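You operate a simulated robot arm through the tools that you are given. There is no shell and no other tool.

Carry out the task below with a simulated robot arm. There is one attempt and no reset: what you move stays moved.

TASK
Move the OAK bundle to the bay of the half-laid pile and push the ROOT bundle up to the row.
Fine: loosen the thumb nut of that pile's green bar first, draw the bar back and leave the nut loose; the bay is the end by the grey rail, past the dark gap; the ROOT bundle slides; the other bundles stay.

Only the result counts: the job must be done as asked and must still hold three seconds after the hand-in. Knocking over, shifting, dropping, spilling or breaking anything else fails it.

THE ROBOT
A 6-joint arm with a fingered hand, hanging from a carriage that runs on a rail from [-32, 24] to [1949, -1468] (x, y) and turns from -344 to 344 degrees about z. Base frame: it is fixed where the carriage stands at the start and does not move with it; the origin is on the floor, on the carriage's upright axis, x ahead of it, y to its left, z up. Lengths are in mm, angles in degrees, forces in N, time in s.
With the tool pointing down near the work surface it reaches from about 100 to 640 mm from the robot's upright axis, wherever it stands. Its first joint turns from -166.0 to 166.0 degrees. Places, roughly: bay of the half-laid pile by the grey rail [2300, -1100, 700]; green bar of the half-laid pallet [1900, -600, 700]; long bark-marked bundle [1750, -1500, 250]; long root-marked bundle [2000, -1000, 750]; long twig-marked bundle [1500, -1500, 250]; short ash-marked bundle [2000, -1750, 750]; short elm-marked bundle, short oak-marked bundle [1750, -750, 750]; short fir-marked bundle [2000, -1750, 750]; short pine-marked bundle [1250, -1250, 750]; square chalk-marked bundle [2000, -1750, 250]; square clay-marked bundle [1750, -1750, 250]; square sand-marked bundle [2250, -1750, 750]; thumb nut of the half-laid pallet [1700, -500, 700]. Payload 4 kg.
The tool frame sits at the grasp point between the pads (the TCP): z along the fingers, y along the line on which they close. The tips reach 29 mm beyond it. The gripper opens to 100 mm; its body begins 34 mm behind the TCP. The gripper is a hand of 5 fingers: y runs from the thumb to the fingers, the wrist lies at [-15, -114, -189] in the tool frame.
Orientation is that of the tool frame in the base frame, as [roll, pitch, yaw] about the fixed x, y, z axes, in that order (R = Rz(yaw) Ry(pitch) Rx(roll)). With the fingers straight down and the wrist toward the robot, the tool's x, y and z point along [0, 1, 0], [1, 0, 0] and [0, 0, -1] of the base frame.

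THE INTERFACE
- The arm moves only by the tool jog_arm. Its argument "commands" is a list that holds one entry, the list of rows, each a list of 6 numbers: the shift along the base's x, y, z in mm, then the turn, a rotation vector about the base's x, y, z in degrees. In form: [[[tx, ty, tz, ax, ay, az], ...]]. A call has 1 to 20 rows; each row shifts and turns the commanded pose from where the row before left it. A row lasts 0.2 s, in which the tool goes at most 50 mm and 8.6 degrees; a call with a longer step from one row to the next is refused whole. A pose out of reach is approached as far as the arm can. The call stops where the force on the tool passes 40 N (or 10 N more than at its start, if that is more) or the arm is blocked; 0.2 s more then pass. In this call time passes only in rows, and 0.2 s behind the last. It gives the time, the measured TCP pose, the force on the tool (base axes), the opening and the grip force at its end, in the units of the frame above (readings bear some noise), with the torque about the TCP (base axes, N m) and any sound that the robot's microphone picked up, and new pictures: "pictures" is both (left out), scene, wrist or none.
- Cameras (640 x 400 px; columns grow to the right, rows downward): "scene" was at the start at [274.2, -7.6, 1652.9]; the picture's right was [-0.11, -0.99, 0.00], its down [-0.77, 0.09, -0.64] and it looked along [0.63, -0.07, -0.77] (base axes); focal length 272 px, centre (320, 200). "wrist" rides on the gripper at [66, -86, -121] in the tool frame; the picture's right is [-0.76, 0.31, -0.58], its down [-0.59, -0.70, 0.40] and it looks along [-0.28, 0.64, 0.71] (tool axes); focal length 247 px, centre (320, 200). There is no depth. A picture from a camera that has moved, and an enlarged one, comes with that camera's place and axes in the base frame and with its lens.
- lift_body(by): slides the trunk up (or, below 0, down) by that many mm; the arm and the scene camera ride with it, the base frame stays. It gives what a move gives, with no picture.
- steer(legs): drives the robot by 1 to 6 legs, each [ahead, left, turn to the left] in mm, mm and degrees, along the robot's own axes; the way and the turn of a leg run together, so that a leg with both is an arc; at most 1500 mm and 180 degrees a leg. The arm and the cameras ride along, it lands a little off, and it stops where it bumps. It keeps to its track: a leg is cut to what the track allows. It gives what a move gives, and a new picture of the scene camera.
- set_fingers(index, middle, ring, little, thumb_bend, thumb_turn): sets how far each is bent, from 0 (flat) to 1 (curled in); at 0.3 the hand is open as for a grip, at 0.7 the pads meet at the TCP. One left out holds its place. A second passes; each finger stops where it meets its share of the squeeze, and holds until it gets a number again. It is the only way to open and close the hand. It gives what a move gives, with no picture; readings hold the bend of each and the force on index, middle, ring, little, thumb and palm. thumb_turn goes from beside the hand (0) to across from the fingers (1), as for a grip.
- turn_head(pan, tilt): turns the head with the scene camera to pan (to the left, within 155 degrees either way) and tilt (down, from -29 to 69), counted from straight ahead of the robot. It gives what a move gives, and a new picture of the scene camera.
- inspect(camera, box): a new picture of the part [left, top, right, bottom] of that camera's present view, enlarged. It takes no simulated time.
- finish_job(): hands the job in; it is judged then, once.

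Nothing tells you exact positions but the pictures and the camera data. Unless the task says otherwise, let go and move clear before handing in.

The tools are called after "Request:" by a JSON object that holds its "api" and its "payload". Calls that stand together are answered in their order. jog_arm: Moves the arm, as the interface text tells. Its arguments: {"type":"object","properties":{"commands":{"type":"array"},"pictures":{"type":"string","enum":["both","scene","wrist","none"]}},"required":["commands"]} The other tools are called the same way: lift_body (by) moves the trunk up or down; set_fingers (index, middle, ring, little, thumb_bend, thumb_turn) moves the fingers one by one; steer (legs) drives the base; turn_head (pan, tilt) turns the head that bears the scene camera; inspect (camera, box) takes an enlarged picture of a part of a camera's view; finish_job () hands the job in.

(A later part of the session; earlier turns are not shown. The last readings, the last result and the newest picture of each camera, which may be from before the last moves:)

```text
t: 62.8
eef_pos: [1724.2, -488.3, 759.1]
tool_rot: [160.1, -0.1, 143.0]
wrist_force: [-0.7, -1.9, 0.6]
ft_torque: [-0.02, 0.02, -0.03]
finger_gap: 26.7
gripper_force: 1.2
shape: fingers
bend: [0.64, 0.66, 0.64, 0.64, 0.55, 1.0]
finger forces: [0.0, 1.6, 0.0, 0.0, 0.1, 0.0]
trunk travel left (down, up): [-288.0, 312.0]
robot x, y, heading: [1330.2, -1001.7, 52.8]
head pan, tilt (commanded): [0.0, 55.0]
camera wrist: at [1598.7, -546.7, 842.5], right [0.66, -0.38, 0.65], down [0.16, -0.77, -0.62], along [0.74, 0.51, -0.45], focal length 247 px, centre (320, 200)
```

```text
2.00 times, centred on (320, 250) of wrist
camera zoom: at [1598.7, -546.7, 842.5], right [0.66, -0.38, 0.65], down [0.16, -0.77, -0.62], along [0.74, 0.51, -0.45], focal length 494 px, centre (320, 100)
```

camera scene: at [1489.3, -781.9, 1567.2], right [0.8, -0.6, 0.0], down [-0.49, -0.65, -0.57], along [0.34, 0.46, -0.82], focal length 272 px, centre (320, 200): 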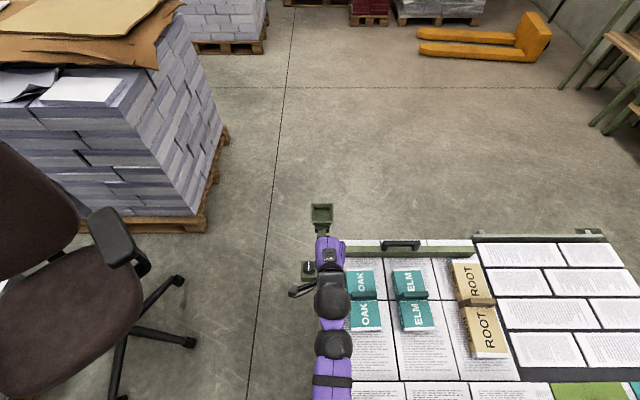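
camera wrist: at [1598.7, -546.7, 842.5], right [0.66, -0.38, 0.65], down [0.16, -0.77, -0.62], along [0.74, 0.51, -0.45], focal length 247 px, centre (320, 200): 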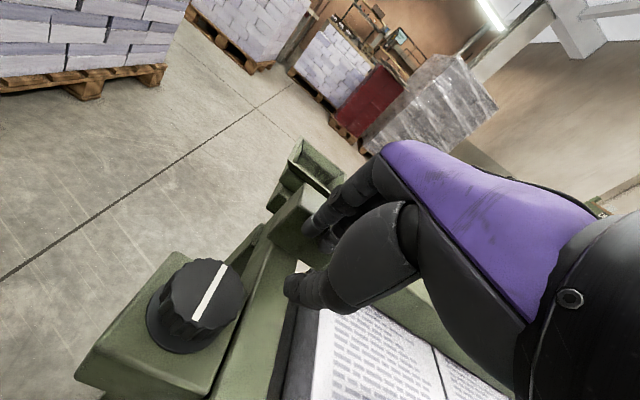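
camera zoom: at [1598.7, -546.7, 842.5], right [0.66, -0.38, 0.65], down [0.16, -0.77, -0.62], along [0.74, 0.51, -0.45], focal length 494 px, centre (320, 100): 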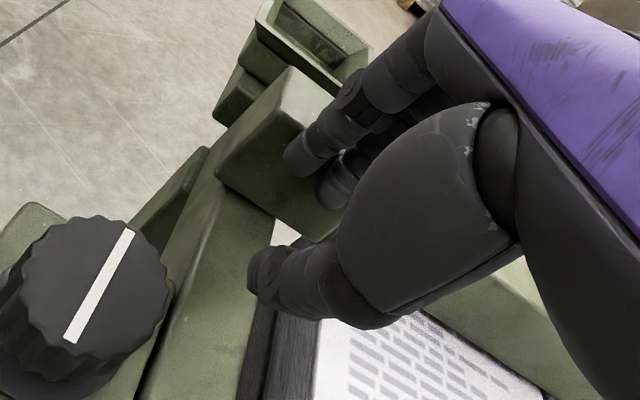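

The bar is sliding easily. I'll continue until it nears the outer post.

Request:
{"api": "jog_arm", "payload": {"commands": [[[4.2, 5.6, 0, 0, 0, 0], [4.2, 5.6, 0, 0, 0, 0], [4.2, 5.6, 0, 0, 0, 0]]], "pictures": "wrist"}}

Request:
{"api": "inspect", "payload": {"camera": "wrist", "box": [200, 150, 440, 350]}}

Request:
{"api": "inspect", "payload": {"camera": "scene", "box": [290, 195, 530, 345]}}

```text
t: 63.6
eef_pos: [1735.0, -474.4, 756.5]
tool_rot: [160.1, 0.0, 143.0]
wrist_force: [-16.3, -22.2, 23.9]
ft_torque: [-0.14, -0.29, -0.36]
finger_gap: 16.3
gripper_force: 17.2
shape: fingers
bend: [0.71, 0.75, 0.71, 0.64, 0.55, 1.0]
finger forces: [8.0, 14.9, 11.2, 0.1, 0.0, 0.0]
trunk travel left (down, up): [-288.0, 312.0]
robot x, y, heading: [1328.9, -999.5, 53.1]
head pan, tilt (commanded): [0.0, 55.0]
camera wrist: at [1609.5, -533.2, 841.7], right [0.66, -0.38, 0.65], down [0.15, -0.77, -0.61], along [0.74, 0.5, -0.45], focal length 247 px, centre (320, 200)
```

wrist: 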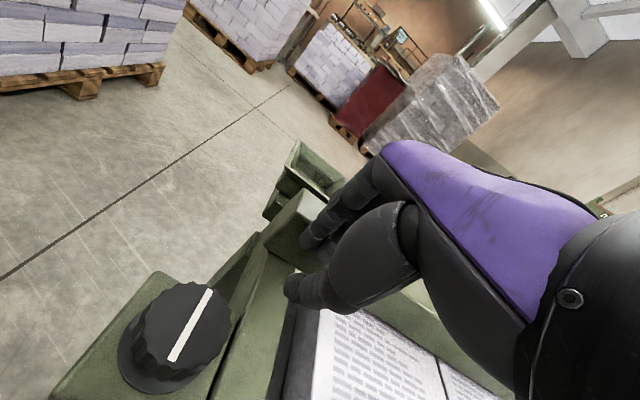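

```text
2.00 times, centred on (320, 250) of wrist
camera zoom: at [1609.5, -533.2, 841.7], right [0.66, -0.38, 0.65], down [0.15, -0.77, -0.61], along [0.74, 0.5, -0.45], focal length 494 px, centre (320, 100)
```

zoom: 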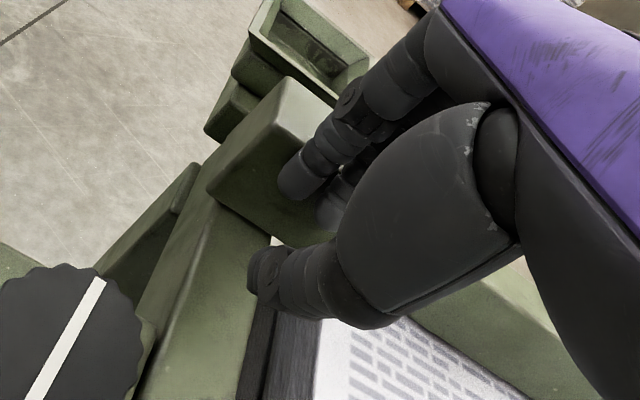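

```text
2.67 times, centred on (410, 270) of scene
camera zoom: at [1488.2, -783.5, 1566.7], right [0.8, -0.6, 0.0], down [-0.49, -0.66, -0.57], along [0.34, 0.46, -0.82], focal length 725 px, centre (80, 13)
```

zoom: 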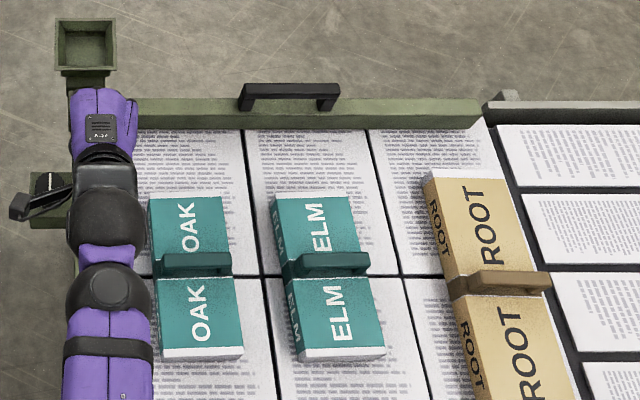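

The bar has reached its stop after about 50 mm of travel. I'll back the hand off, lift and check that the bar stays put.

Request:
{"api": "jog_arm", "payload": {"commands": [[[-6, -8, 0, 0, 0, 0], [-9, -12, 5, 0, 0, 0], [-9, -12, 10, 0, 0, 0], [0, 0, 40, 0, 0, 0], [0, 0, 40, 0, 0, 0], [0, 0, 20, -5.33, 4.01, 0], [0, 0, 0, -5.33, 4.01, 0], [0, 0, 0, -5.33, 4.01, 0]]], "pictures": "both"}}

Request:
{"api": "inspect", "payload": {"camera": "scene", "box": [290, 195, 530, 345]}}

```text
t: 65.4
eef_pos: [1714.3, -504.9, 873.7]
tool_rot: [-180.0, 0.0, 142.9]
wrist_force: [0.1, -0.3, -0.7]
ft_torque: [0.03, -0.02, 0.0]
finger_gap: 26.9
gripper_force: 0.1
shape: fingers
bend: [0.64, 0.64, 0.64, 0.64, 0.55, 1.0]
finger forces: [0.1, 0.0, 0.1, 0.1, 0.0, 0.0]
trunk travel left (down, up): [-288.0, 312.0]
robot x, y, heading: [1329.2, -1000.8, 52.7]
head pan, tilt (commanded): [0.0, 55.0]
camera scene: at [1489.3, -781.8, 1567.2], right [0.8, -0.6, 0.0], down [-0.49, -0.65, -0.57], along [0.34, 0.46, -0.82], focal length 272 px, centre (320, 200)
camera wrist: at [1609.9, -533.4, 994.7], right [0.79, -0.21, 0.58], down [0.05, -0.92, -0.4], along [0.61, 0.34, -0.71], focal length 247 px, centre (320, 200)
```

scene: 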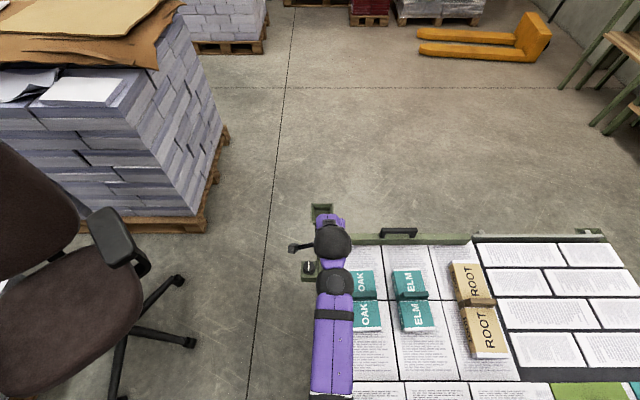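
wrist: 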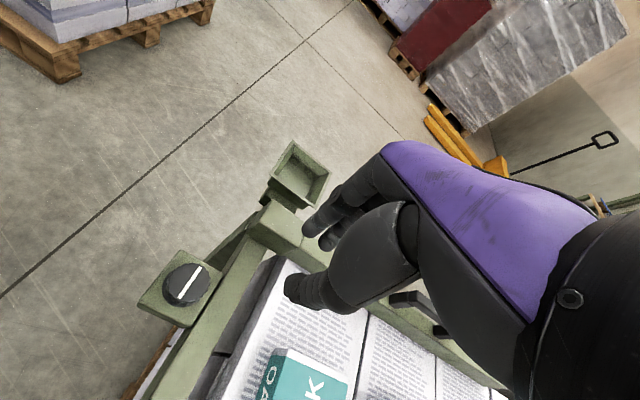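

```text
2.67 times, centred on (410, 270) of scene
camera zoom: at [1489.3, -781.8, 1567.2], right [0.8, -0.6, 0.0], down [-0.49, -0.65, -0.57], along [0.34, 0.46, -0.82], focal length 725 px, centre (80, 13)
```

zoom: 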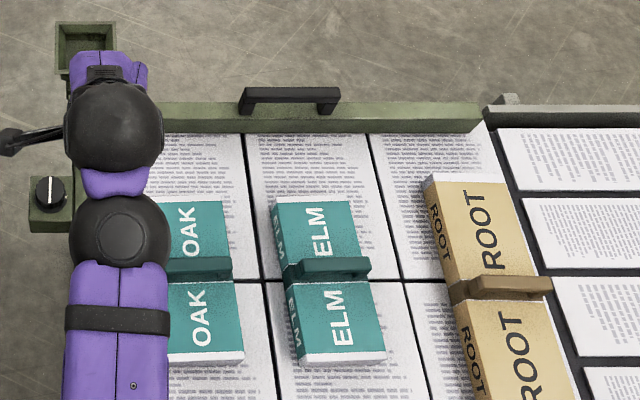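

Request:
{"api": "inspect", "payload": {"camera": "wrist", "box": [140, 130, 380, 330]}}

```text
2.00 times, centred on (260, 230) of wrist
camera zoom: at [1609.9, -533.4, 994.7], right [0.79, -0.21, 0.58], down [0.05, -0.92, -0.4], along [0.61, 0.34, -0.71], focal length 494 px, centre (440, 140)
```

zoom: 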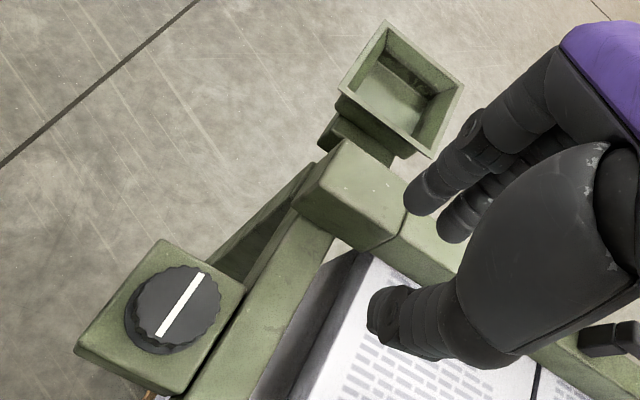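

The block is seated against the cup bracket and the nut is still loose. Next is OAK: its fin handle is around (1728, -676), so I'll open the hand, move above it and look closely.

Request:
{"api": "set_fingers", "payload": {"index": 0.4, "middle": 0.4, "ring": 0.4, "little": 0.4, "thumb_bend": 0.4}}

Request:
{"api": "jog_arm", "payload": {"commands": [[[3.5, -43, 0, 0, 0, 0], [3.5, -43, 0, 0, 0, 0], [3.5, -43, 0, 0, 0, 0], [3.5, -42, 0, 0, 0, 0]]], "pictures": "both"}}

Request:
{"api": "inspect", "payload": {"camera": "wrist", "box": [200, 150, 440, 350]}}

```text
t: 66.4
eef_pos: [1713.0, -504.8, 873.1]
tool_rot: [180.0, -0.1, 143.0]
wrist_force: [-0.1, -0.1, -0.8]
ft_torque: [-0.04, -0.03, 0.01]
finger_gap: 74.4
gripper_force: 0.0
shape: fingers
bend: [0.4, 0.4, 0.4, 0.4, 0.4, 0.99]
finger forces: [0.0, 0.1, 0.1, 0.0, 0.0, 0.1]
trunk travel left (down, up): [-288.0, 312.0]
robot x, y, heading: [1330.1, -999.7, 53.1]
head pan, tilt (commanded): [0.0, 55.0]
```

```text
t: 67.4
eef_pos: [1727.1, -676.1, 873.3]
tool_rot: [-179.9, -0.1, 142.8]
wrist_force: [-1.2, 0.3, -0.7]
ft_torque: [-0.03, 0.0, -0.03]
finger_gap: 74.0
gripper_force: 0.0
shape: fingers
bend: [0.4, 0.4, 0.4, 0.4, 0.4, 0.99]
finger forces: [0.1, 0.0, 0.0, 0.1, 0.0, 0.0]
trunk travel left (down, up): [-288.0, 312.0]
robot x, y, heading: [1325.0, -1003.1, 53.1]
head pan, tilt (commanded): [0.0, 55.0]
camera scene: at [1489.3, -781.9, 1567.2], right [0.8, -0.6, 0.0], down [-0.49, -0.65, -0.57], along [0.34, 0.46, -0.82], focal length 272 px, centre (320, 200)
camera wrist: at [1623.7, -705.1, 993.8], right [0.79, -0.21, 0.58], down [0.05, -0.92, -0.4], along [0.61, 0.34, -0.71], focal length 247 px, centre (320, 200)
```

scene: 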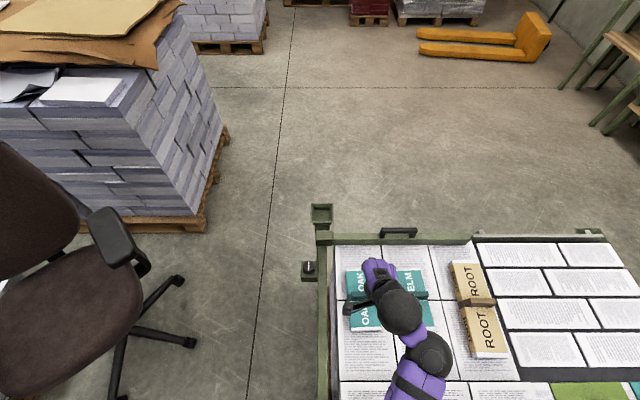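
wrist: 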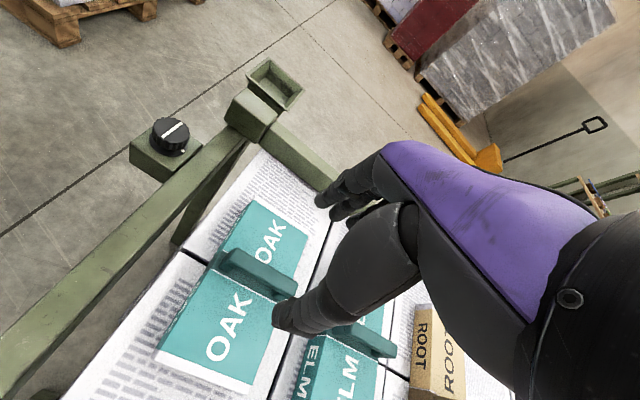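

```text
2.00 times, centred on (320, 250) of wrist
camera zoom: at [1623.7, -705.1, 993.8], right [0.79, -0.21, 0.58], down [0.05, -0.92, -0.4], along [0.61, 0.34, -0.71], focal length 494 px, centre (320, 100)
```

zoom: 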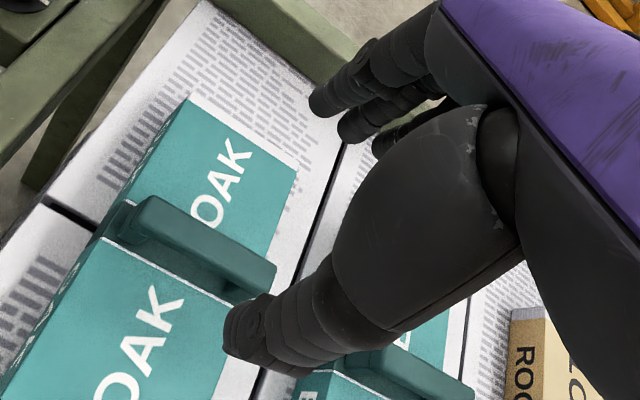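

The OAK fin handle is directly beneath the TCP. I'll descend around it.

Request:
{"api": "jog_arm", "payload": {"commands": [[[0, 0, -35, 0, 0, 0], [-0.5, 1, -35, 0, 0, 0], [0, 0.5, -22, 0, 0, 0]]], "pictures": "both"}}

Request:
{"api": "inspect", "payload": {"camera": "wrist", "box": [200, 150, 440, 350]}}

Request:
{"api": "inspect", "payload": {"camera": "scene", "box": [320, 230, 480, 330]}}

```text
t: 68.2
eef_pos: [1726.1, -673.6, 780.6]
tool_rot: [-179.9, 0.0, 143.2]
wrist_force: [-0.1, 0.4, 1.2]
ft_torque: [-0.02, -0.03, -0.04]
finger_gap: 74.5
gripper_force: 0.1
shape: fingers
bend: [0.4, 0.4, 0.4, 0.4, 0.4, 0.99]
finger forces: [0.0, 0.0, 0.1, 0.1, 0.1, 0.0]
trunk travel left (down, up): [-288.0, 312.0]
robot x, y, heading: [1331.0, -1002.3, 53.1]
head pan, tilt (commanded): [0.0, 55.0]
camera scene: at [1489.3, -781.8, 1567.2], right [0.8, -0.6, 0.0], down [-0.49, -0.65, -0.57], along [0.34, 0.46, -0.82], focal length 272 px, centre (320, 200)
camera wrist: at [1622.4, -702.2, 901.9], right [0.79, -0.21, 0.58], down [0.05, -0.92, -0.4], along [0.61, 0.34, -0.71], focal length 247 px, centre (320, 200)
```

scene: 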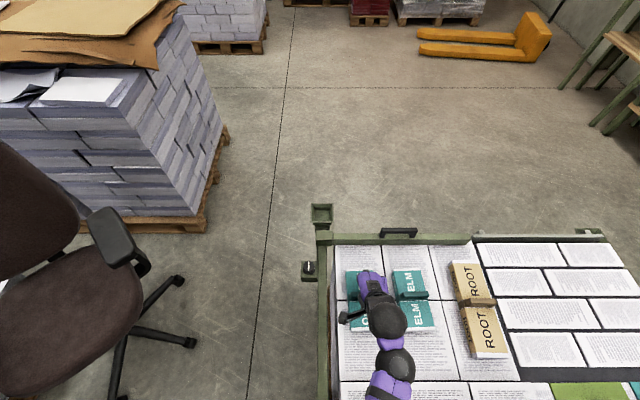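
wrist: 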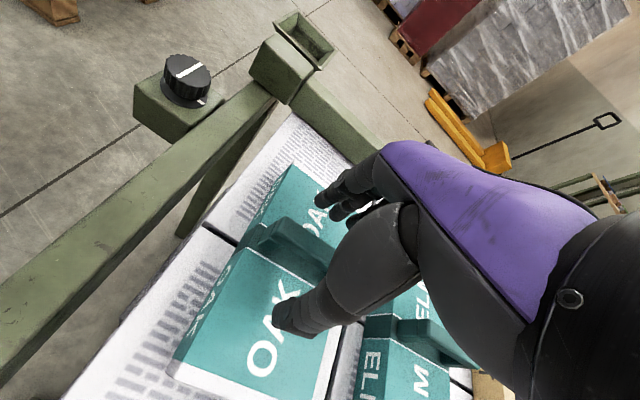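

```text
2.00 times, centred on (320, 250) of wrist
camera zoom: at [1622.4, -702.2, 901.9], right [0.79, -0.21, 0.58], down [0.05, -0.92, -0.4], along [0.61, 0.34, -0.71], focal length 494 px, centre (320, 100)
```

zoom: 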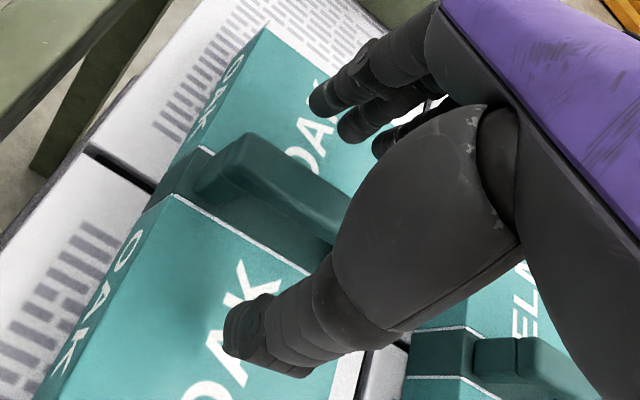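

```text
4.00 times, centred on (400, 280) of scene
camera zoom: at [1489.3, -781.8, 1567.2], right [0.8, -0.6, 0.0], down [-0.49, -0.65, -0.57], along [0.34, 0.46, -0.82], focal length 1088 px, centre (0, -120)
```

zoom: 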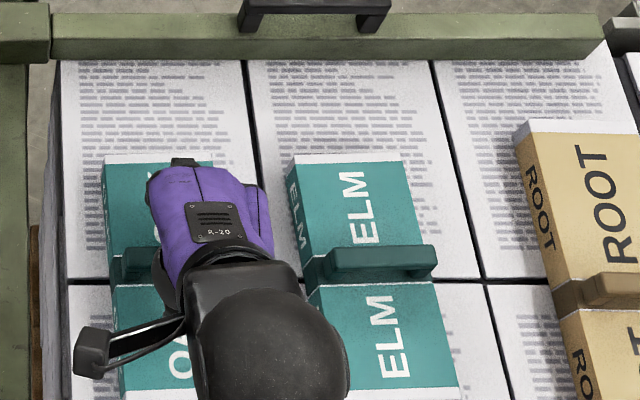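

Request:
{"api": "jog_arm", "payload": {"commands": [[[0, 0, -3, 0, 0, 0]]], "pictures": "none"}}

Request:
{"api": "set_fingers", "payload": {"index": 0.56, "middle": 0.56, "ring": 0.56, "little": 0.5, "thumb_bend": 0.56}}

Request:
{"api": "inspect", "payload": {"camera": "wrist", "box": [200, 150, 440, 350]}}

```text
t: 68.6
eef_pos: [1727.9, -674.0, 777.7]
tool_rot: [-180.0, 0.0, 143.0]
wrist_force: [-0.1, -0.7, -0.1]
ft_torque: [-0.01, -0.01, -0.02]
finger_gap: 74.1
gripper_force: 0.1
shape: fingers
bend: [0.4, 0.4, 0.4, 0.4, 0.4, 0.99]
finger forces: [0.0, 0.0, 0.0, 0.0, 0.0, 0.1]
trunk travel left (down, up): [-288.0, 312.0]
robot x, y, heading: [1328.0, -1001.2, 53.2]
head pan, tilt (commanded): [0.0, 55.0]
```

```text
t: 69.6
eef_pos: [1725.8, -672.8, 778.5]
tool_rot: [-179.9, 0.1, 143.0]
wrist_force: [-0.5, -0.5, 0.4]
ft_torque: [0.03, 0.02, -0.01]
finger_gap: 35.7
gripper_force: 0.1
shape: fingers
bend: [0.56, 0.56, 0.56, 0.5, 0.56, 1.0]
finger forces: [0.1, 0.1, 0.0, 0.0, 0.1, 0.1]
trunk travel left (down, up): [-288.0, 312.0]
robot x, y, heading: [1329.2, -1001.1, 52.8]
head pan, tilt (commanded): [0.0, 55.0]
```

```text
2.00 times, centred on (320, 250) of wrist
camera zoom: at [1622.9, -702.4, 899.3], right [0.79, -0.21, 0.58], down [0.05, -0.92, -0.4], along [0.61, 0.34, -0.71], focal length 494 px, centre (320, 100)
```

zoom: 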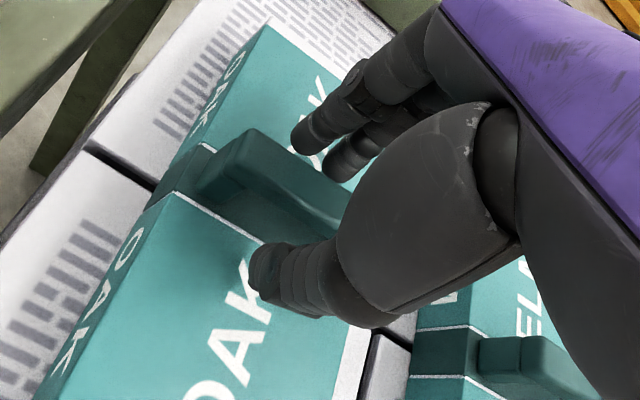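

Request:
{"api": "set_fingers", "payload": {"index": 0.72, "middle": 0.72, "ring": 0.72, "little": 0.6, "thumb_bend": 0.72}}

Request:
{"api": "inspect", "payload": {"camera": "wrist", "box": [200, 150, 440, 350]}}

```text
t: 70.6
eef_pos: [1726.6, -673.4, 778.6]
tool_rot: [-179.9, 0.0, 143.0]
wrist_force: [0.2, -0.6, 0.3]
ft_torque: [0.0, 0.03, 0.04]
finger_gap: 11.4
gripper_force: 7.9
shape: fingers
bend: [0.71, 0.68, 0.71, 0.6, 0.66, 1.0]
finger forces: [3.9, 2.5, 1.7, 0.1, 6.9, 0.1]
trunk travel left (down, up): [-288.0, 312.0]
robot x, y, heading: [1327.7, -1000.0, 53.1]
head pan, tilt (commanded): [0.0, 55.0]
```

```text
2.00 times, centred on (320, 250) of wrist
camera zoom: at [1622.8, -702.5, 899.2], right [0.79, -0.21, 0.58], down [0.05, -0.92, -0.4], along [0.61, 0.34, -0.71], focal length 494 px, centre (320, 100)
```

zoom: 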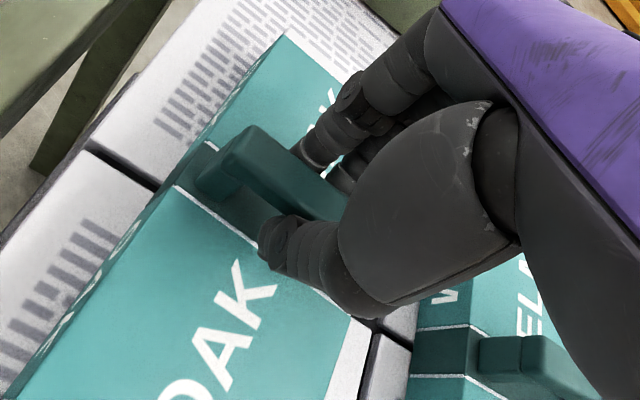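

Request:
{"api": "set_fingers", "payload": {"index": 0.9, "middle": 0.9, "ring": 0.9, "little": 0.62, "thumb_bend": 0.9}}

Request:
{"api": "jog_arm", "payload": {"commands": [[[0, 0, 5, 0, 0, 0], [0, 0, 8, 0, 0, 0], [0, 0, 12, 0, 0, 0]]], "pictures": "both"}}

Request:
{"api": "inspect", "payload": {"camera": "wrist", "box": [200, 150, 440, 350]}}

```text
t: 71.6
eef_pos: [1727.1, -673.7, 779.7]
tool_rot: [-179.9, 0.0, 143.0]
wrist_force: [-0.2, -0.1, -2.9]
ft_torque: [0.07, -0.03, 0.01]
finger_gap: 0.0
gripper_force: 29.9
shape: fingers
bend: [0.81, 0.84, 0.88, 0.62, 0.8, 0.96]
finger forces: [15.7, 8.2, 8.2, 0.1, 27.0, 0.0]
trunk travel left (down, up): [-288.0, 312.0]
robot x, y, heading: [1328.8, -1001.8, 52.8]
head pan, tilt (commanded): [0.0, 55.0]
```

```text
t: 72.4
eef_pos: [1726.8, -673.7, 804.2]
tool_rot: [-179.9, 0.0, 143.0]
wrist_force: [-0.3, 0.7, -2.7]
ft_torque: [0.04, 0.01, 0.03]
finger_gap: 0.0
gripper_force: 27.2
shape: fingers
bend: [0.81, 0.84, 0.88, 0.62, 0.8, 0.96]
finger forces: [15.7, 8.1, 8.3, 0.0, 21.6, 0.0]
trunk travel left (down, up): [-288.0, 312.0]
robot x, y, heading: [1327.1, -998.7, 52.8]
head pan, tilt (commanded): [0.0, 55.0]
camera scene: at [1489.2, -781.9, 1567.2], right [0.8, -0.6, 0.0], down [-0.49, -0.65, -0.57], along [0.34, 0.46, -0.82], focal length 272 px, centre (320, 200)
camera wrist: at [1623.0, -702.5, 923.9], right [0.79, -0.21, 0.58], down [0.05, -0.92, -0.4], along [0.61, 0.34, -0.71], focal length 247 px, centre (320, 200)
```

scene: 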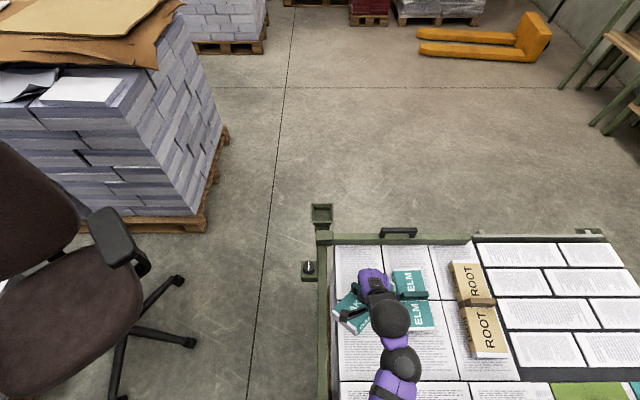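
wrist: 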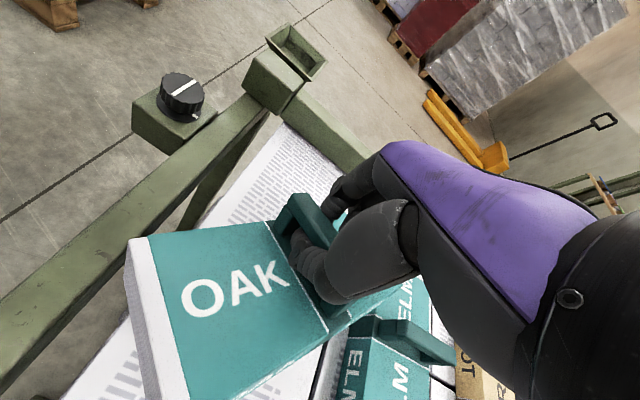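

```text
2.00 times, centred on (320, 250) of wrist
camera zoom: at [1623.0, -702.5, 923.9], right [0.79, -0.21, 0.58], down [0.05, -0.92, -0.4], along [0.61, 0.34, -0.71], focal length 494 px, centre (320, 100)
```

zoom: 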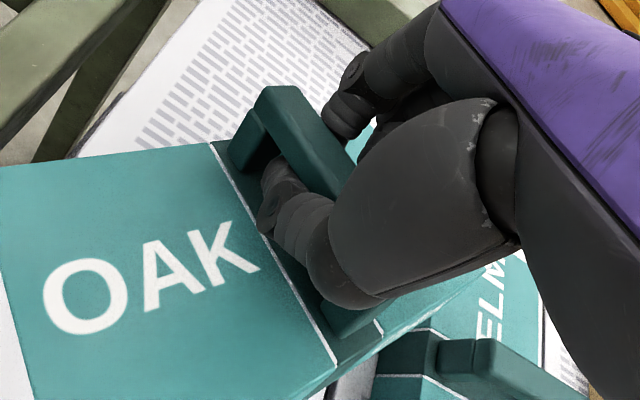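

OAK is lifted but twisted in the grip. I'll check whether it touched ELM.

Request:
{"api": "inspect", "payload": {"camera": "scene", "box": [320, 230, 480, 330]}}

Request:
{"api": "inspect", "payload": {"camera": "wrist", "box": [320, 240, 480, 400]}}

```text
4.00 times, centred on (400, 280) of scene
camera zoom: at [1489.2, -781.9, 1567.2], right [0.8, -0.6, 0.0], down [-0.49, -0.65, -0.57], along [0.34, 0.46, -0.82], focal length 1088 px, centre (0, -120)
```

zoom: 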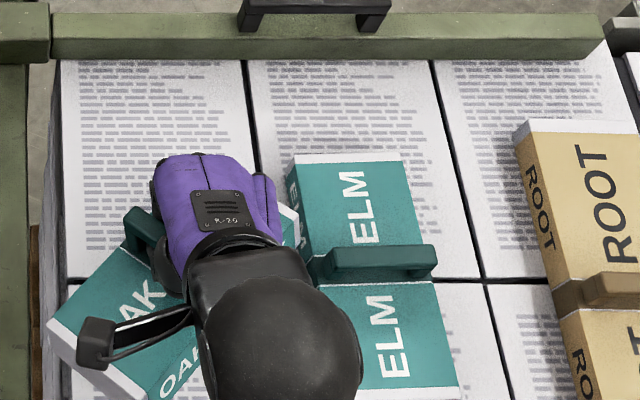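

```text
2.50 times, centred on (400, 320) of wrist
camera zoom: at [1623.0, -702.5, 923.9], right [0.79, -0.21, 0.58], down [0.05, -0.92, -0.4], along [0.61, 0.34, -0.71], focal length 617 px, centre (120, -100)
```

zoom: 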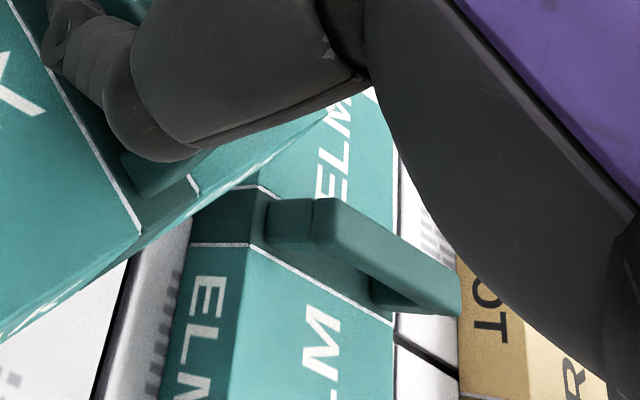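

ELM hasn't moved, and OAK's corner is close to it but clear. I'll ease OAK away from ELM and lift it straight up to a safe height.

Request:
{"api": "jog_arm", "payload": {"commands": [[[-4, 3, 2, 0, 0, 0], [-4, 3, 5, 0, 0, 0], [0, 0, 20, 0, 0, 0], [0, 0, 35, 0, 0, 0], [0, 0, 35, 0, 0, 0], [0, 0, 35, 0, 0, 0]]], "pictures": "both"}}

Request:
{"api": "inspect", "payload": {"camera": "wrist", "box": [160, 150, 400, 350]}}

Request:
{"api": "inspect", "payload": {"camera": "scene", "box": [320, 210, 480, 310]}}

```text
t: 73.8
eef_pos: [1723.9, -659.5, 918.6]
tool_rot: [179.9, 0.1, 143.0]
wrist_force: [0.1, 0.6, -3.1]
ft_torque: [0.06, -0.02, 0.02]
finger_gap: 0.0
gripper_force: 26.6
shape: fingers
bend: [0.81, 0.84, 0.89, 0.62, 0.8, 0.96]
finger forces: [15.7, 7.7, 8.1, 0.0, 22.4, 0.1]
out of reach, approached as far as the arm can: row 6
trunk travel left (down, up): [-288.0, 312.0]
robot x, y, heading: [1327.3, -1000.3, 53.2]
head pan, tilt (commanded): [0.0, 55.0]
camera scene: at [1489.0, -781.9, 1567.1], right [0.8, -0.6, 0.0], down [-0.49, -0.65, -0.57], along [0.34, 0.46, -0.82], focal length 272 px, centre (320, 200)
camera wrist: at [1619.4, -688.4, 1039.2], right [0.79, -0.21, 0.58], down [0.05, -0.92, -0.4], along [0.61, 0.34, -0.71], focal length 247 px, centre (320, 200)
```

scene: 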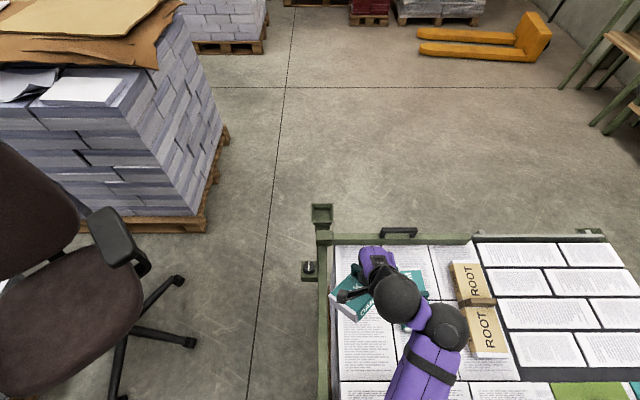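
wrist: 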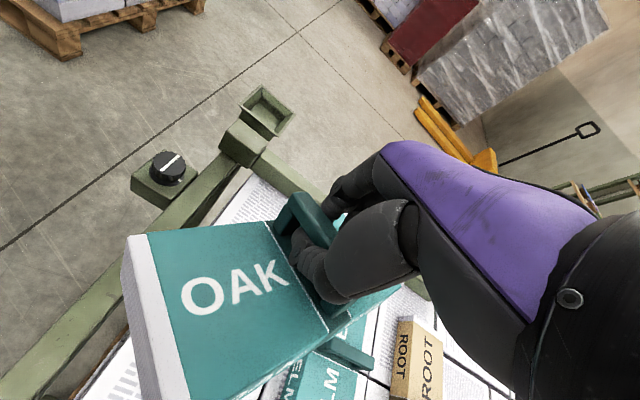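

```text
2.00 times, centred on (280, 250) of wrist
camera zoom: at [1619.4, -688.4, 1039.2], right [0.79, -0.21, 0.58], down [0.05, -0.92, -0.4], along [0.61, 0.34, -0.71], focal length 494 px, centre (400, 100)
```

zoom: 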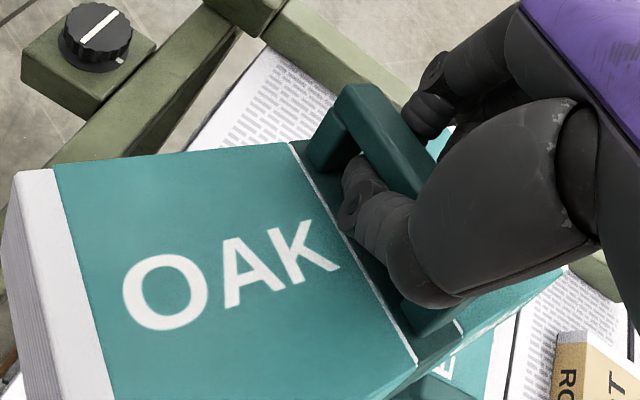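

```text
4.00 times, centred on (400, 260) of scene
camera zoom: at [1489.0, -781.9, 1567.1], right [0.8, -0.6, 0.0], down [-0.49, -0.65, -0.57], along [0.34, 0.46, -0.82], focal length 1088 px, centre (0, -40)
```

zoom: 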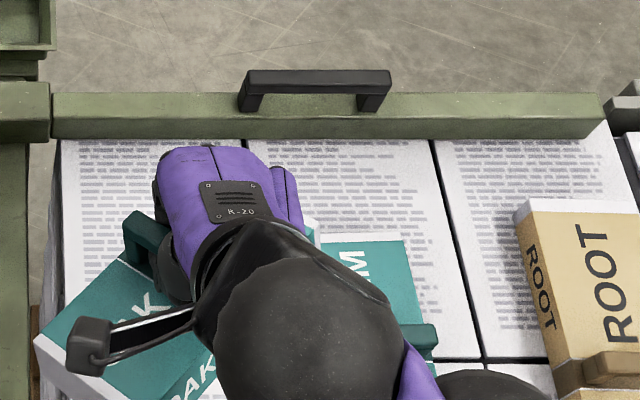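

OAK is securely held and clear. I'll raise the trunk a bit for clearance, drive along the rail to the bay, then correct OAK's angle above it.

Request:
{"api": "lift_body", "payload": {"by": 70}}

Request:
{"api": "steer", "payload": {"legs": [[0, -330, 0]]}}

Request:
{"api": "steer", "payload": {"legs": [[0, -335, 0]]}}

```text
t: 74.8
eef_pos: [1724.0, -659.9, 988.0]
tool_rot: [179.8, 0.0, 143.0]
wrist_force: [0.3, -0.1, -3.0]
ft_torque: [0.03, -0.03, 0.01]
finger_gap: 0.0
gripper_force: 27.1
shape: fingers
bend: [0.81, 0.84, 0.89, 0.62, 0.8, 0.96]
finger forces: [15.7, 7.7, 8.1, 0.0, 22.6, 0.0]
trunk travel left (down, up): [-358.0, 242.0]
robot x, y, heading: [1329.3, -1000.3, 53.0]
head pan, tilt (commanded): [0.0, 55.0]
```

```text
t: 77.0
eef_pos: [1986.1, -857.1, 988.7]
tool_rot: [180.0, 0.0, 143.0]
wrist_force: [0.3, -0.1, -1.6]
ft_torque: [0.06, 0.02, -0.01]
finger_gap: 0.1
gripper_force: 26.9
shape: fingers
bend: [0.81, 0.84, 0.89, 0.62, 0.8, 0.96]
finger forces: [15.6, 7.7, 8.0, 0.0, 22.5, 0.1]
trunk travel left (down, up): [-358.0, 242.0]
robot x, y, heading: [1590.6, -1199.6, 53.0]
head pan, tilt (commanded): [0.0, 55.0]
camera scene: at [1752.7, -980.4, 1637.2], right [0.8, -0.6, 0.0], down [-0.49, -0.66, -0.57], along [0.34, 0.46, -0.82], focal length 272 px, centre (320, 200)
```

scene: 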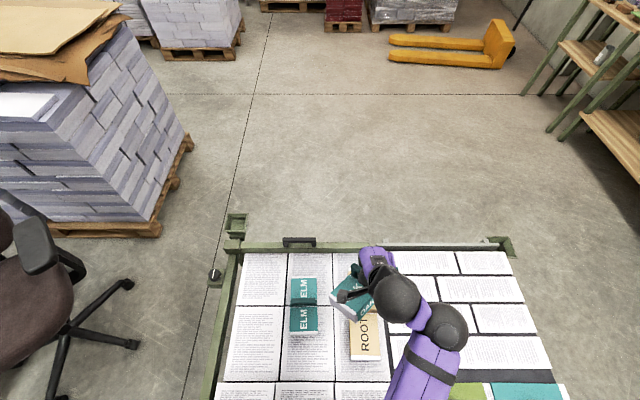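

```text
t: 79.2
eef_pos: [2254.4, -1058.1, 987.8]
tool_rot: [180.0, 0.0, 143.1]
wrist_force: [0.1, 1.0, -2.8]
ft_torque: [0.04, -0.01, 0.03]
finger_gap: 0.1
gripper_force: 26.9
shape: fingers
bend: [0.81, 0.84, 0.89, 0.62, 0.8, 0.96]
finger forces: [15.6, 7.6, 8.1, 0.1, 22.5, 0.0]
trunk travel left (down, up): [-358.0, 242.0]
robot x, y, heading: [1855.6, -1400.3, 53.4]
head pan, tilt (commanded): [0.0, 55.0]
camera scene: at [2020.9, -1182.4, 1637.2], right [0.8, -0.6, 0.0], down [-0.49, -0.66, -0.57], along [0.34, 0.46, -0.82], focal length 272 px, centre (320, 200)
```

scene: 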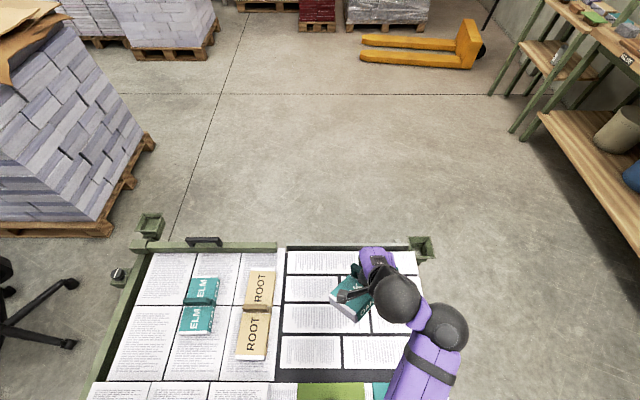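

OAK is over the middle of the bay. I'll look at the bay surface before lowering.

Request:
{"api": "inspect", "payload": {"camera": "scene", "box": [220, 230, 460, 400]}}

Request:
{"api": "inspect", "payload": {"camera": "scene", "box": [230, 320, 358, 400]}}

Request:
{"api": "jog_arm", "payload": {"commands": [[[0, 0, -5, 0, 0, 8], [0, 0, 0, 0, 0, 8], [0, 0, 0, 0, 0, 8], [0, 0, 0, 0, 0, 6]]], "pictures": "both"}}

```text
2.35 times, centred on (340, 315) of scene
camera zoom: at [2020.9, -1182.4, 1637.2], right [0.8, -0.6, 0.0], down [-0.49, -0.66, -0.57], along [0.34, 0.46, -0.82], focal length 640 px, centre (273, -71)
```

zoom: 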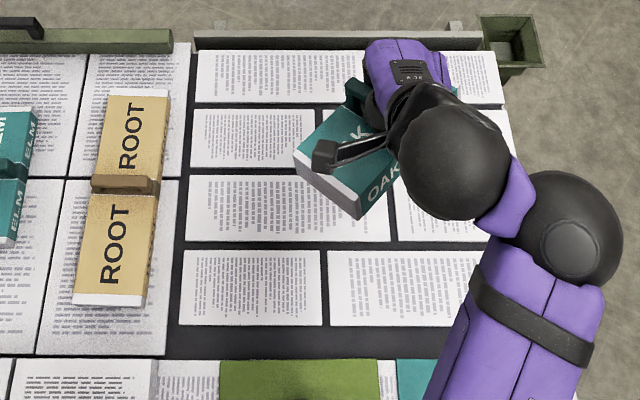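

```text
5.00 times, centred on (294, 360) of scene
camera zoom: at [2020.9, -1182.4, 1637.2], right [0.8, -0.6, 0.0], down [-0.49, -0.66, -0.57], along [0.34, 0.46, -0.82], focal length 1360 px, centre (450, -600)
```

zoom: 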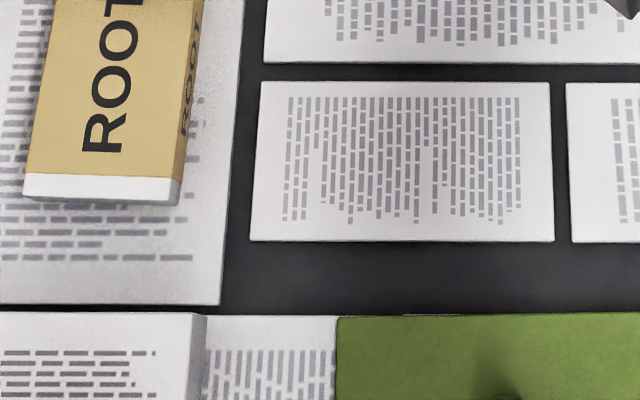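

```text
t: 80.2
eef_pos: [2269.4, -1036.7, 948.5]
tool_rot: [179.9, 0.0, 173.2]
wrist_force: [0.0, 0.0, -3.0]
ft_torque: [0.05, 0.02, 0.0]
finger_gap: 0.1
gripper_force: 26.5
shape: fingers
bend: [0.81, 0.84, 0.89, 0.62, 0.8, 0.96]
finger forces: [15.6, 7.6, 8.3, 0.1, 22.3, 0.0]
out of reach, approached as far as the arm can: row 1, 2, 3, 4
trunk travel left (down, up): [-358.0, 242.0]
robot x, y, heading: [1860.6, -1397.4, 53.2]
head pan, tilt (commanded): [0.0, 55.0]
camera scene: at [2020.9, -1182.4, 1637.2], right [0.8, -0.6, 0.0], down [-0.49, -0.66, -0.57], along [0.34, 0.46, -0.82], focal length 272 px, centre (320, 200)
camera wrist: at [2193.4, -1114.0, 1068.4], right [0.79, 0.21, 0.58], down [0.5, -0.77, -0.4], along [0.36, 0.6, -0.71], focal length 247 px, centre (320, 200)
```

scene: 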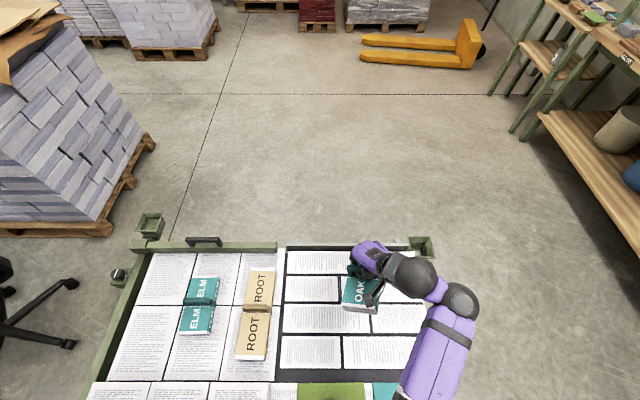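
wrist: 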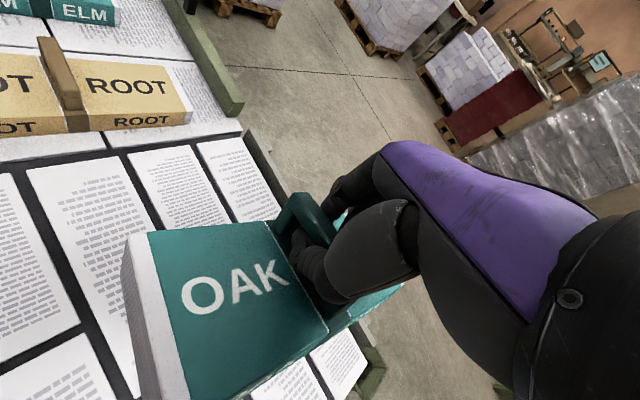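

The raised row's vertical end face is visible here, which confirms it. I'll lower the trunk, re-centre OAK over the bay and check its angle.

Request:
{"api": "lift_body", "payload": {"by": -90}}

Request:
{"api": "jog_arm", "payload": {"commands": [[[-8.5, -11.3, 0, 0, 0, 0], [-8.5, -11.3, 0, 0, 0, 0]]], "pictures": "both"}}

Request:
{"api": "inspect", "payload": {"camera": "scene", "box": [260, 220, 460, 345]}}

```text
t: 81.5
eef_pos: [2267.8, -1035.8, 858.2]
tool_rot: [-180.0, 0.1, 173.1]
wrist_force: [-0.4, -0.4, -3.1]
ft_torque: [0.04, -0.03, 0.0]
finger_gap: 0.1
gripper_force: 27.2
shape: fingers
bend: [0.81, 0.84, 0.89, 0.62, 0.8, 0.96]
finger forces: [15.7, 7.6, 8.2, 0.0, 22.5, 0.0]
trunk travel left (down, up): [-268.0, 332.0]
robot x, y, heading: [1860.8, -1403.1, 53.0]
head pan, tilt (commanded): [0.0, 55.0]
```

```text
t: 82.1
eef_pos: [2257.7, -1050.0, 842.3]
tool_rot: [179.9, 0.1, 173.0]
wrist_force: [0.9, -0.5, -2.3]
ft_torque: [0.03, 0.0, 0.01]
finger_gap: 0.1
gripper_force: 26.6
shape: fingers
bend: [0.81, 0.84, 0.89, 0.62, 0.8, 0.96]
finger forces: [15.7, 7.6, 8.1, 0.0, 22.3, 0.0]
out of reach, approached as far as the arm can: row 1, 2
trunk travel left (down, up): [-268.0, 332.0]
robot x, y, heading: [1858.0, -1401.9, 53.3]
head pan, tilt (commanded): [0.0, 55.0]
camera scene: at [2020.8, -1182.5, 1547.1], right [0.8, -0.6, 0.0], down [-0.49, -0.66, -0.57], along [0.34, 0.46, -0.82], focal length 272 px, centre (320, 200)
camera wrist: at [2181.4, -1127.1, 964.3], right [0.79, 0.21, 0.58], down [0.5, -0.77, -0.4], along [0.36, 0.6, -0.71], focal length 247 px, centre (320, 200)
```

scene: 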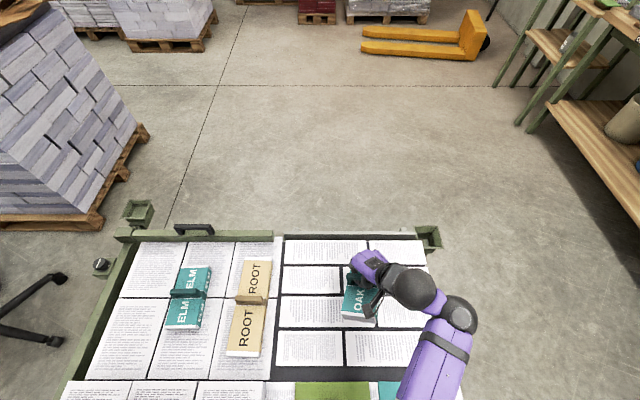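
wrist: 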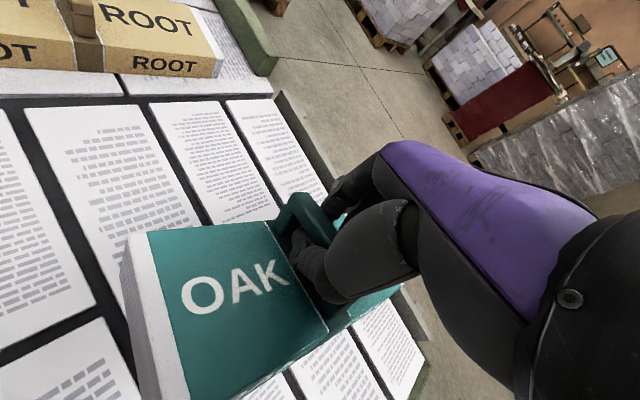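

```text
3.20 times, centred on (360, 282) of scene
camera zoom: at [2020.8, -1182.5, 1547.1], right [0.8, -0.6, 0.0], down [-0.49, -0.66, -0.57], along [0.34, 0.46, -0.82], focal length 870 px, centre (192, -64)
```

zoom: 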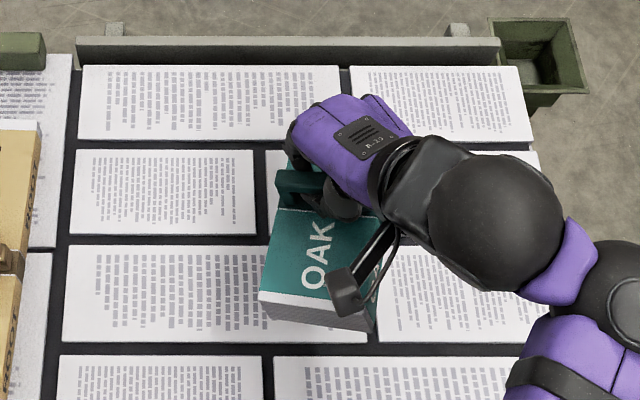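

Request:
{"api": "jog_arm", "payload": {"commands": [[[0, 0, -15, 0, 0, 0], [-2, -3, -10, 0, 0, 5], [-2, -3, -5, 0, 0, 5]]], "pictures": "both"}}

Request:
{"api": "inspect", "payload": {"camera": "scene", "box": [260, 220, 460, 345]}}

```text
t: 82.9
eef_pos: [2251.9, -1056.5, 815.0]
tool_rot: [179.8, 0.2, -176.8]
wrist_force: [0.3, -0.1, -2.7]
ft_torque: [0.05, 0.0, 0.02]
finger_gap: 0.0
gripper_force: 26.8
shape: fingers
bend: [0.81, 0.84, 0.89, 0.62, 0.8, 0.96]
finger forces: [15.6, 7.5, 8.1, 0.0, 22.2, 0.0]
trunk travel left (down, up): [-268.0, 332.0]
robot x, y, heading: [1856.7, -1399.7, 53.5]
head pan, tilt (commanded): [0.0, 55.0]
camera scene: at [2020.9, -1182.4, 1547.2], right [0.8, -0.6, 0.0], down [-0.49, -0.66, -0.57], along [0.34, 0.46, -0.82], focal length 272 px, centre (320, 200)
camera wrist: at [2192.4, -1145.2, 934.8], right [0.74, 0.35, 0.58], down [0.63, -0.67, -0.4], along [0.25, 0.66, -0.71], focal length 247 px, centre (320, 200)
```

scene: 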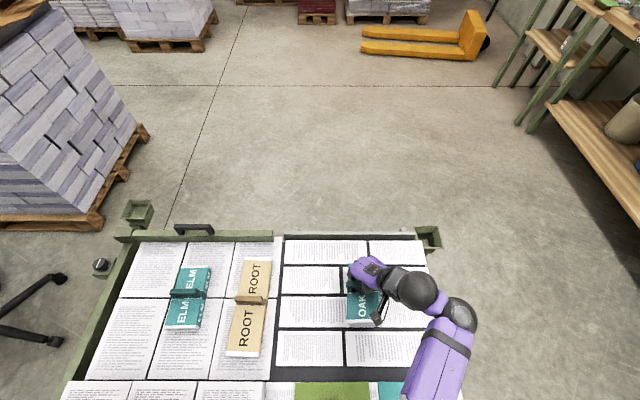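
wrist: 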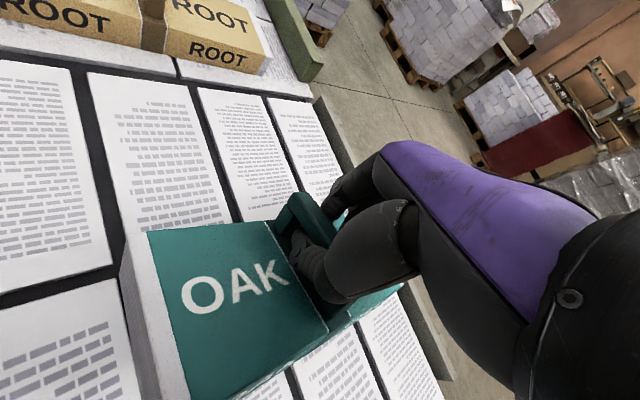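

```text
3.20 times, centred on (360, 282) of scene
camera zoom: at [2020.9, -1182.4, 1547.2], right [0.8, -0.6, 0.0], down [-0.49, -0.66, -0.57], along [0.34, 0.46, -0.82], focal length 870 px, centre (192, -64)
```

zoom: 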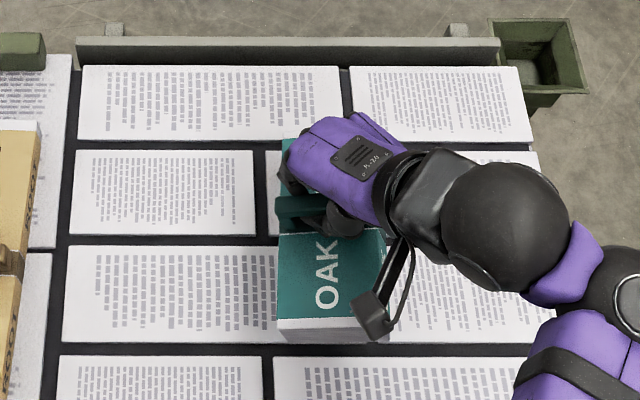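

OAK is now square with the bay and centred. I'll lower it gently until it touches.

Request:
{"api": "jog_arm", "payload": {"commands": [[[0, 0, -12, 0, 0, 0], [0, 0, -10, 0, 0, 0], [0, 0, -6, 0, 0, 0]]], "pictures": "none"}}

Request:
{"api": "jog_arm", "payload": {"commands": [[[0, 0, -4, 0, 0, 0], [0, 0, -3, 0, 0, 0]]], "pictures": "none"}}

```text
t: 83.7
eef_pos: [2253.3, -1055.4, 785.5]
tool_rot: [179.9, 0.1, -177.0]
wrist_force: [-0.4, -0.5, -2.5]
ft_torque: [0.06, -0.01, 0.02]
finger_gap: 0.0
gripper_force: 27.1
shape: fingers
bend: [0.81, 0.84, 0.89, 0.62, 0.8, 0.96]
finger forces: [15.6, 7.4, 8.1, 0.0, 22.3, 0.1]
trunk travel left (down, up): [-268.0, 332.0]
robot x, y, heading: [1862.4, -1404.6, 53.0]
head pan, tilt (commanded): [0.0, 55.0]
```

```text
t: 84.3
eef_pos: [2253.2, -1056.2, 778.1]
tool_rot: [180.0, 0.1, -176.9]
wrist_force: [-0.8, -0.5, -0.9]
ft_torque: [0.08, 0.0, -0.03]
finger_gap: 0.0
gripper_force: 27.2
shape: fingers
bend: [0.81, 0.84, 0.89, 0.62, 0.8, 0.95]
finger forces: [15.8, 6.9, 8.3, 0.0, 23.8, 0.0]
trunk travel left (down, up): [-268.0, 332.0]
robot x, y, heading: [1858.5, -1398.4, 52.8]
head pan, tilt (commanded): [0.0, 55.0]
```

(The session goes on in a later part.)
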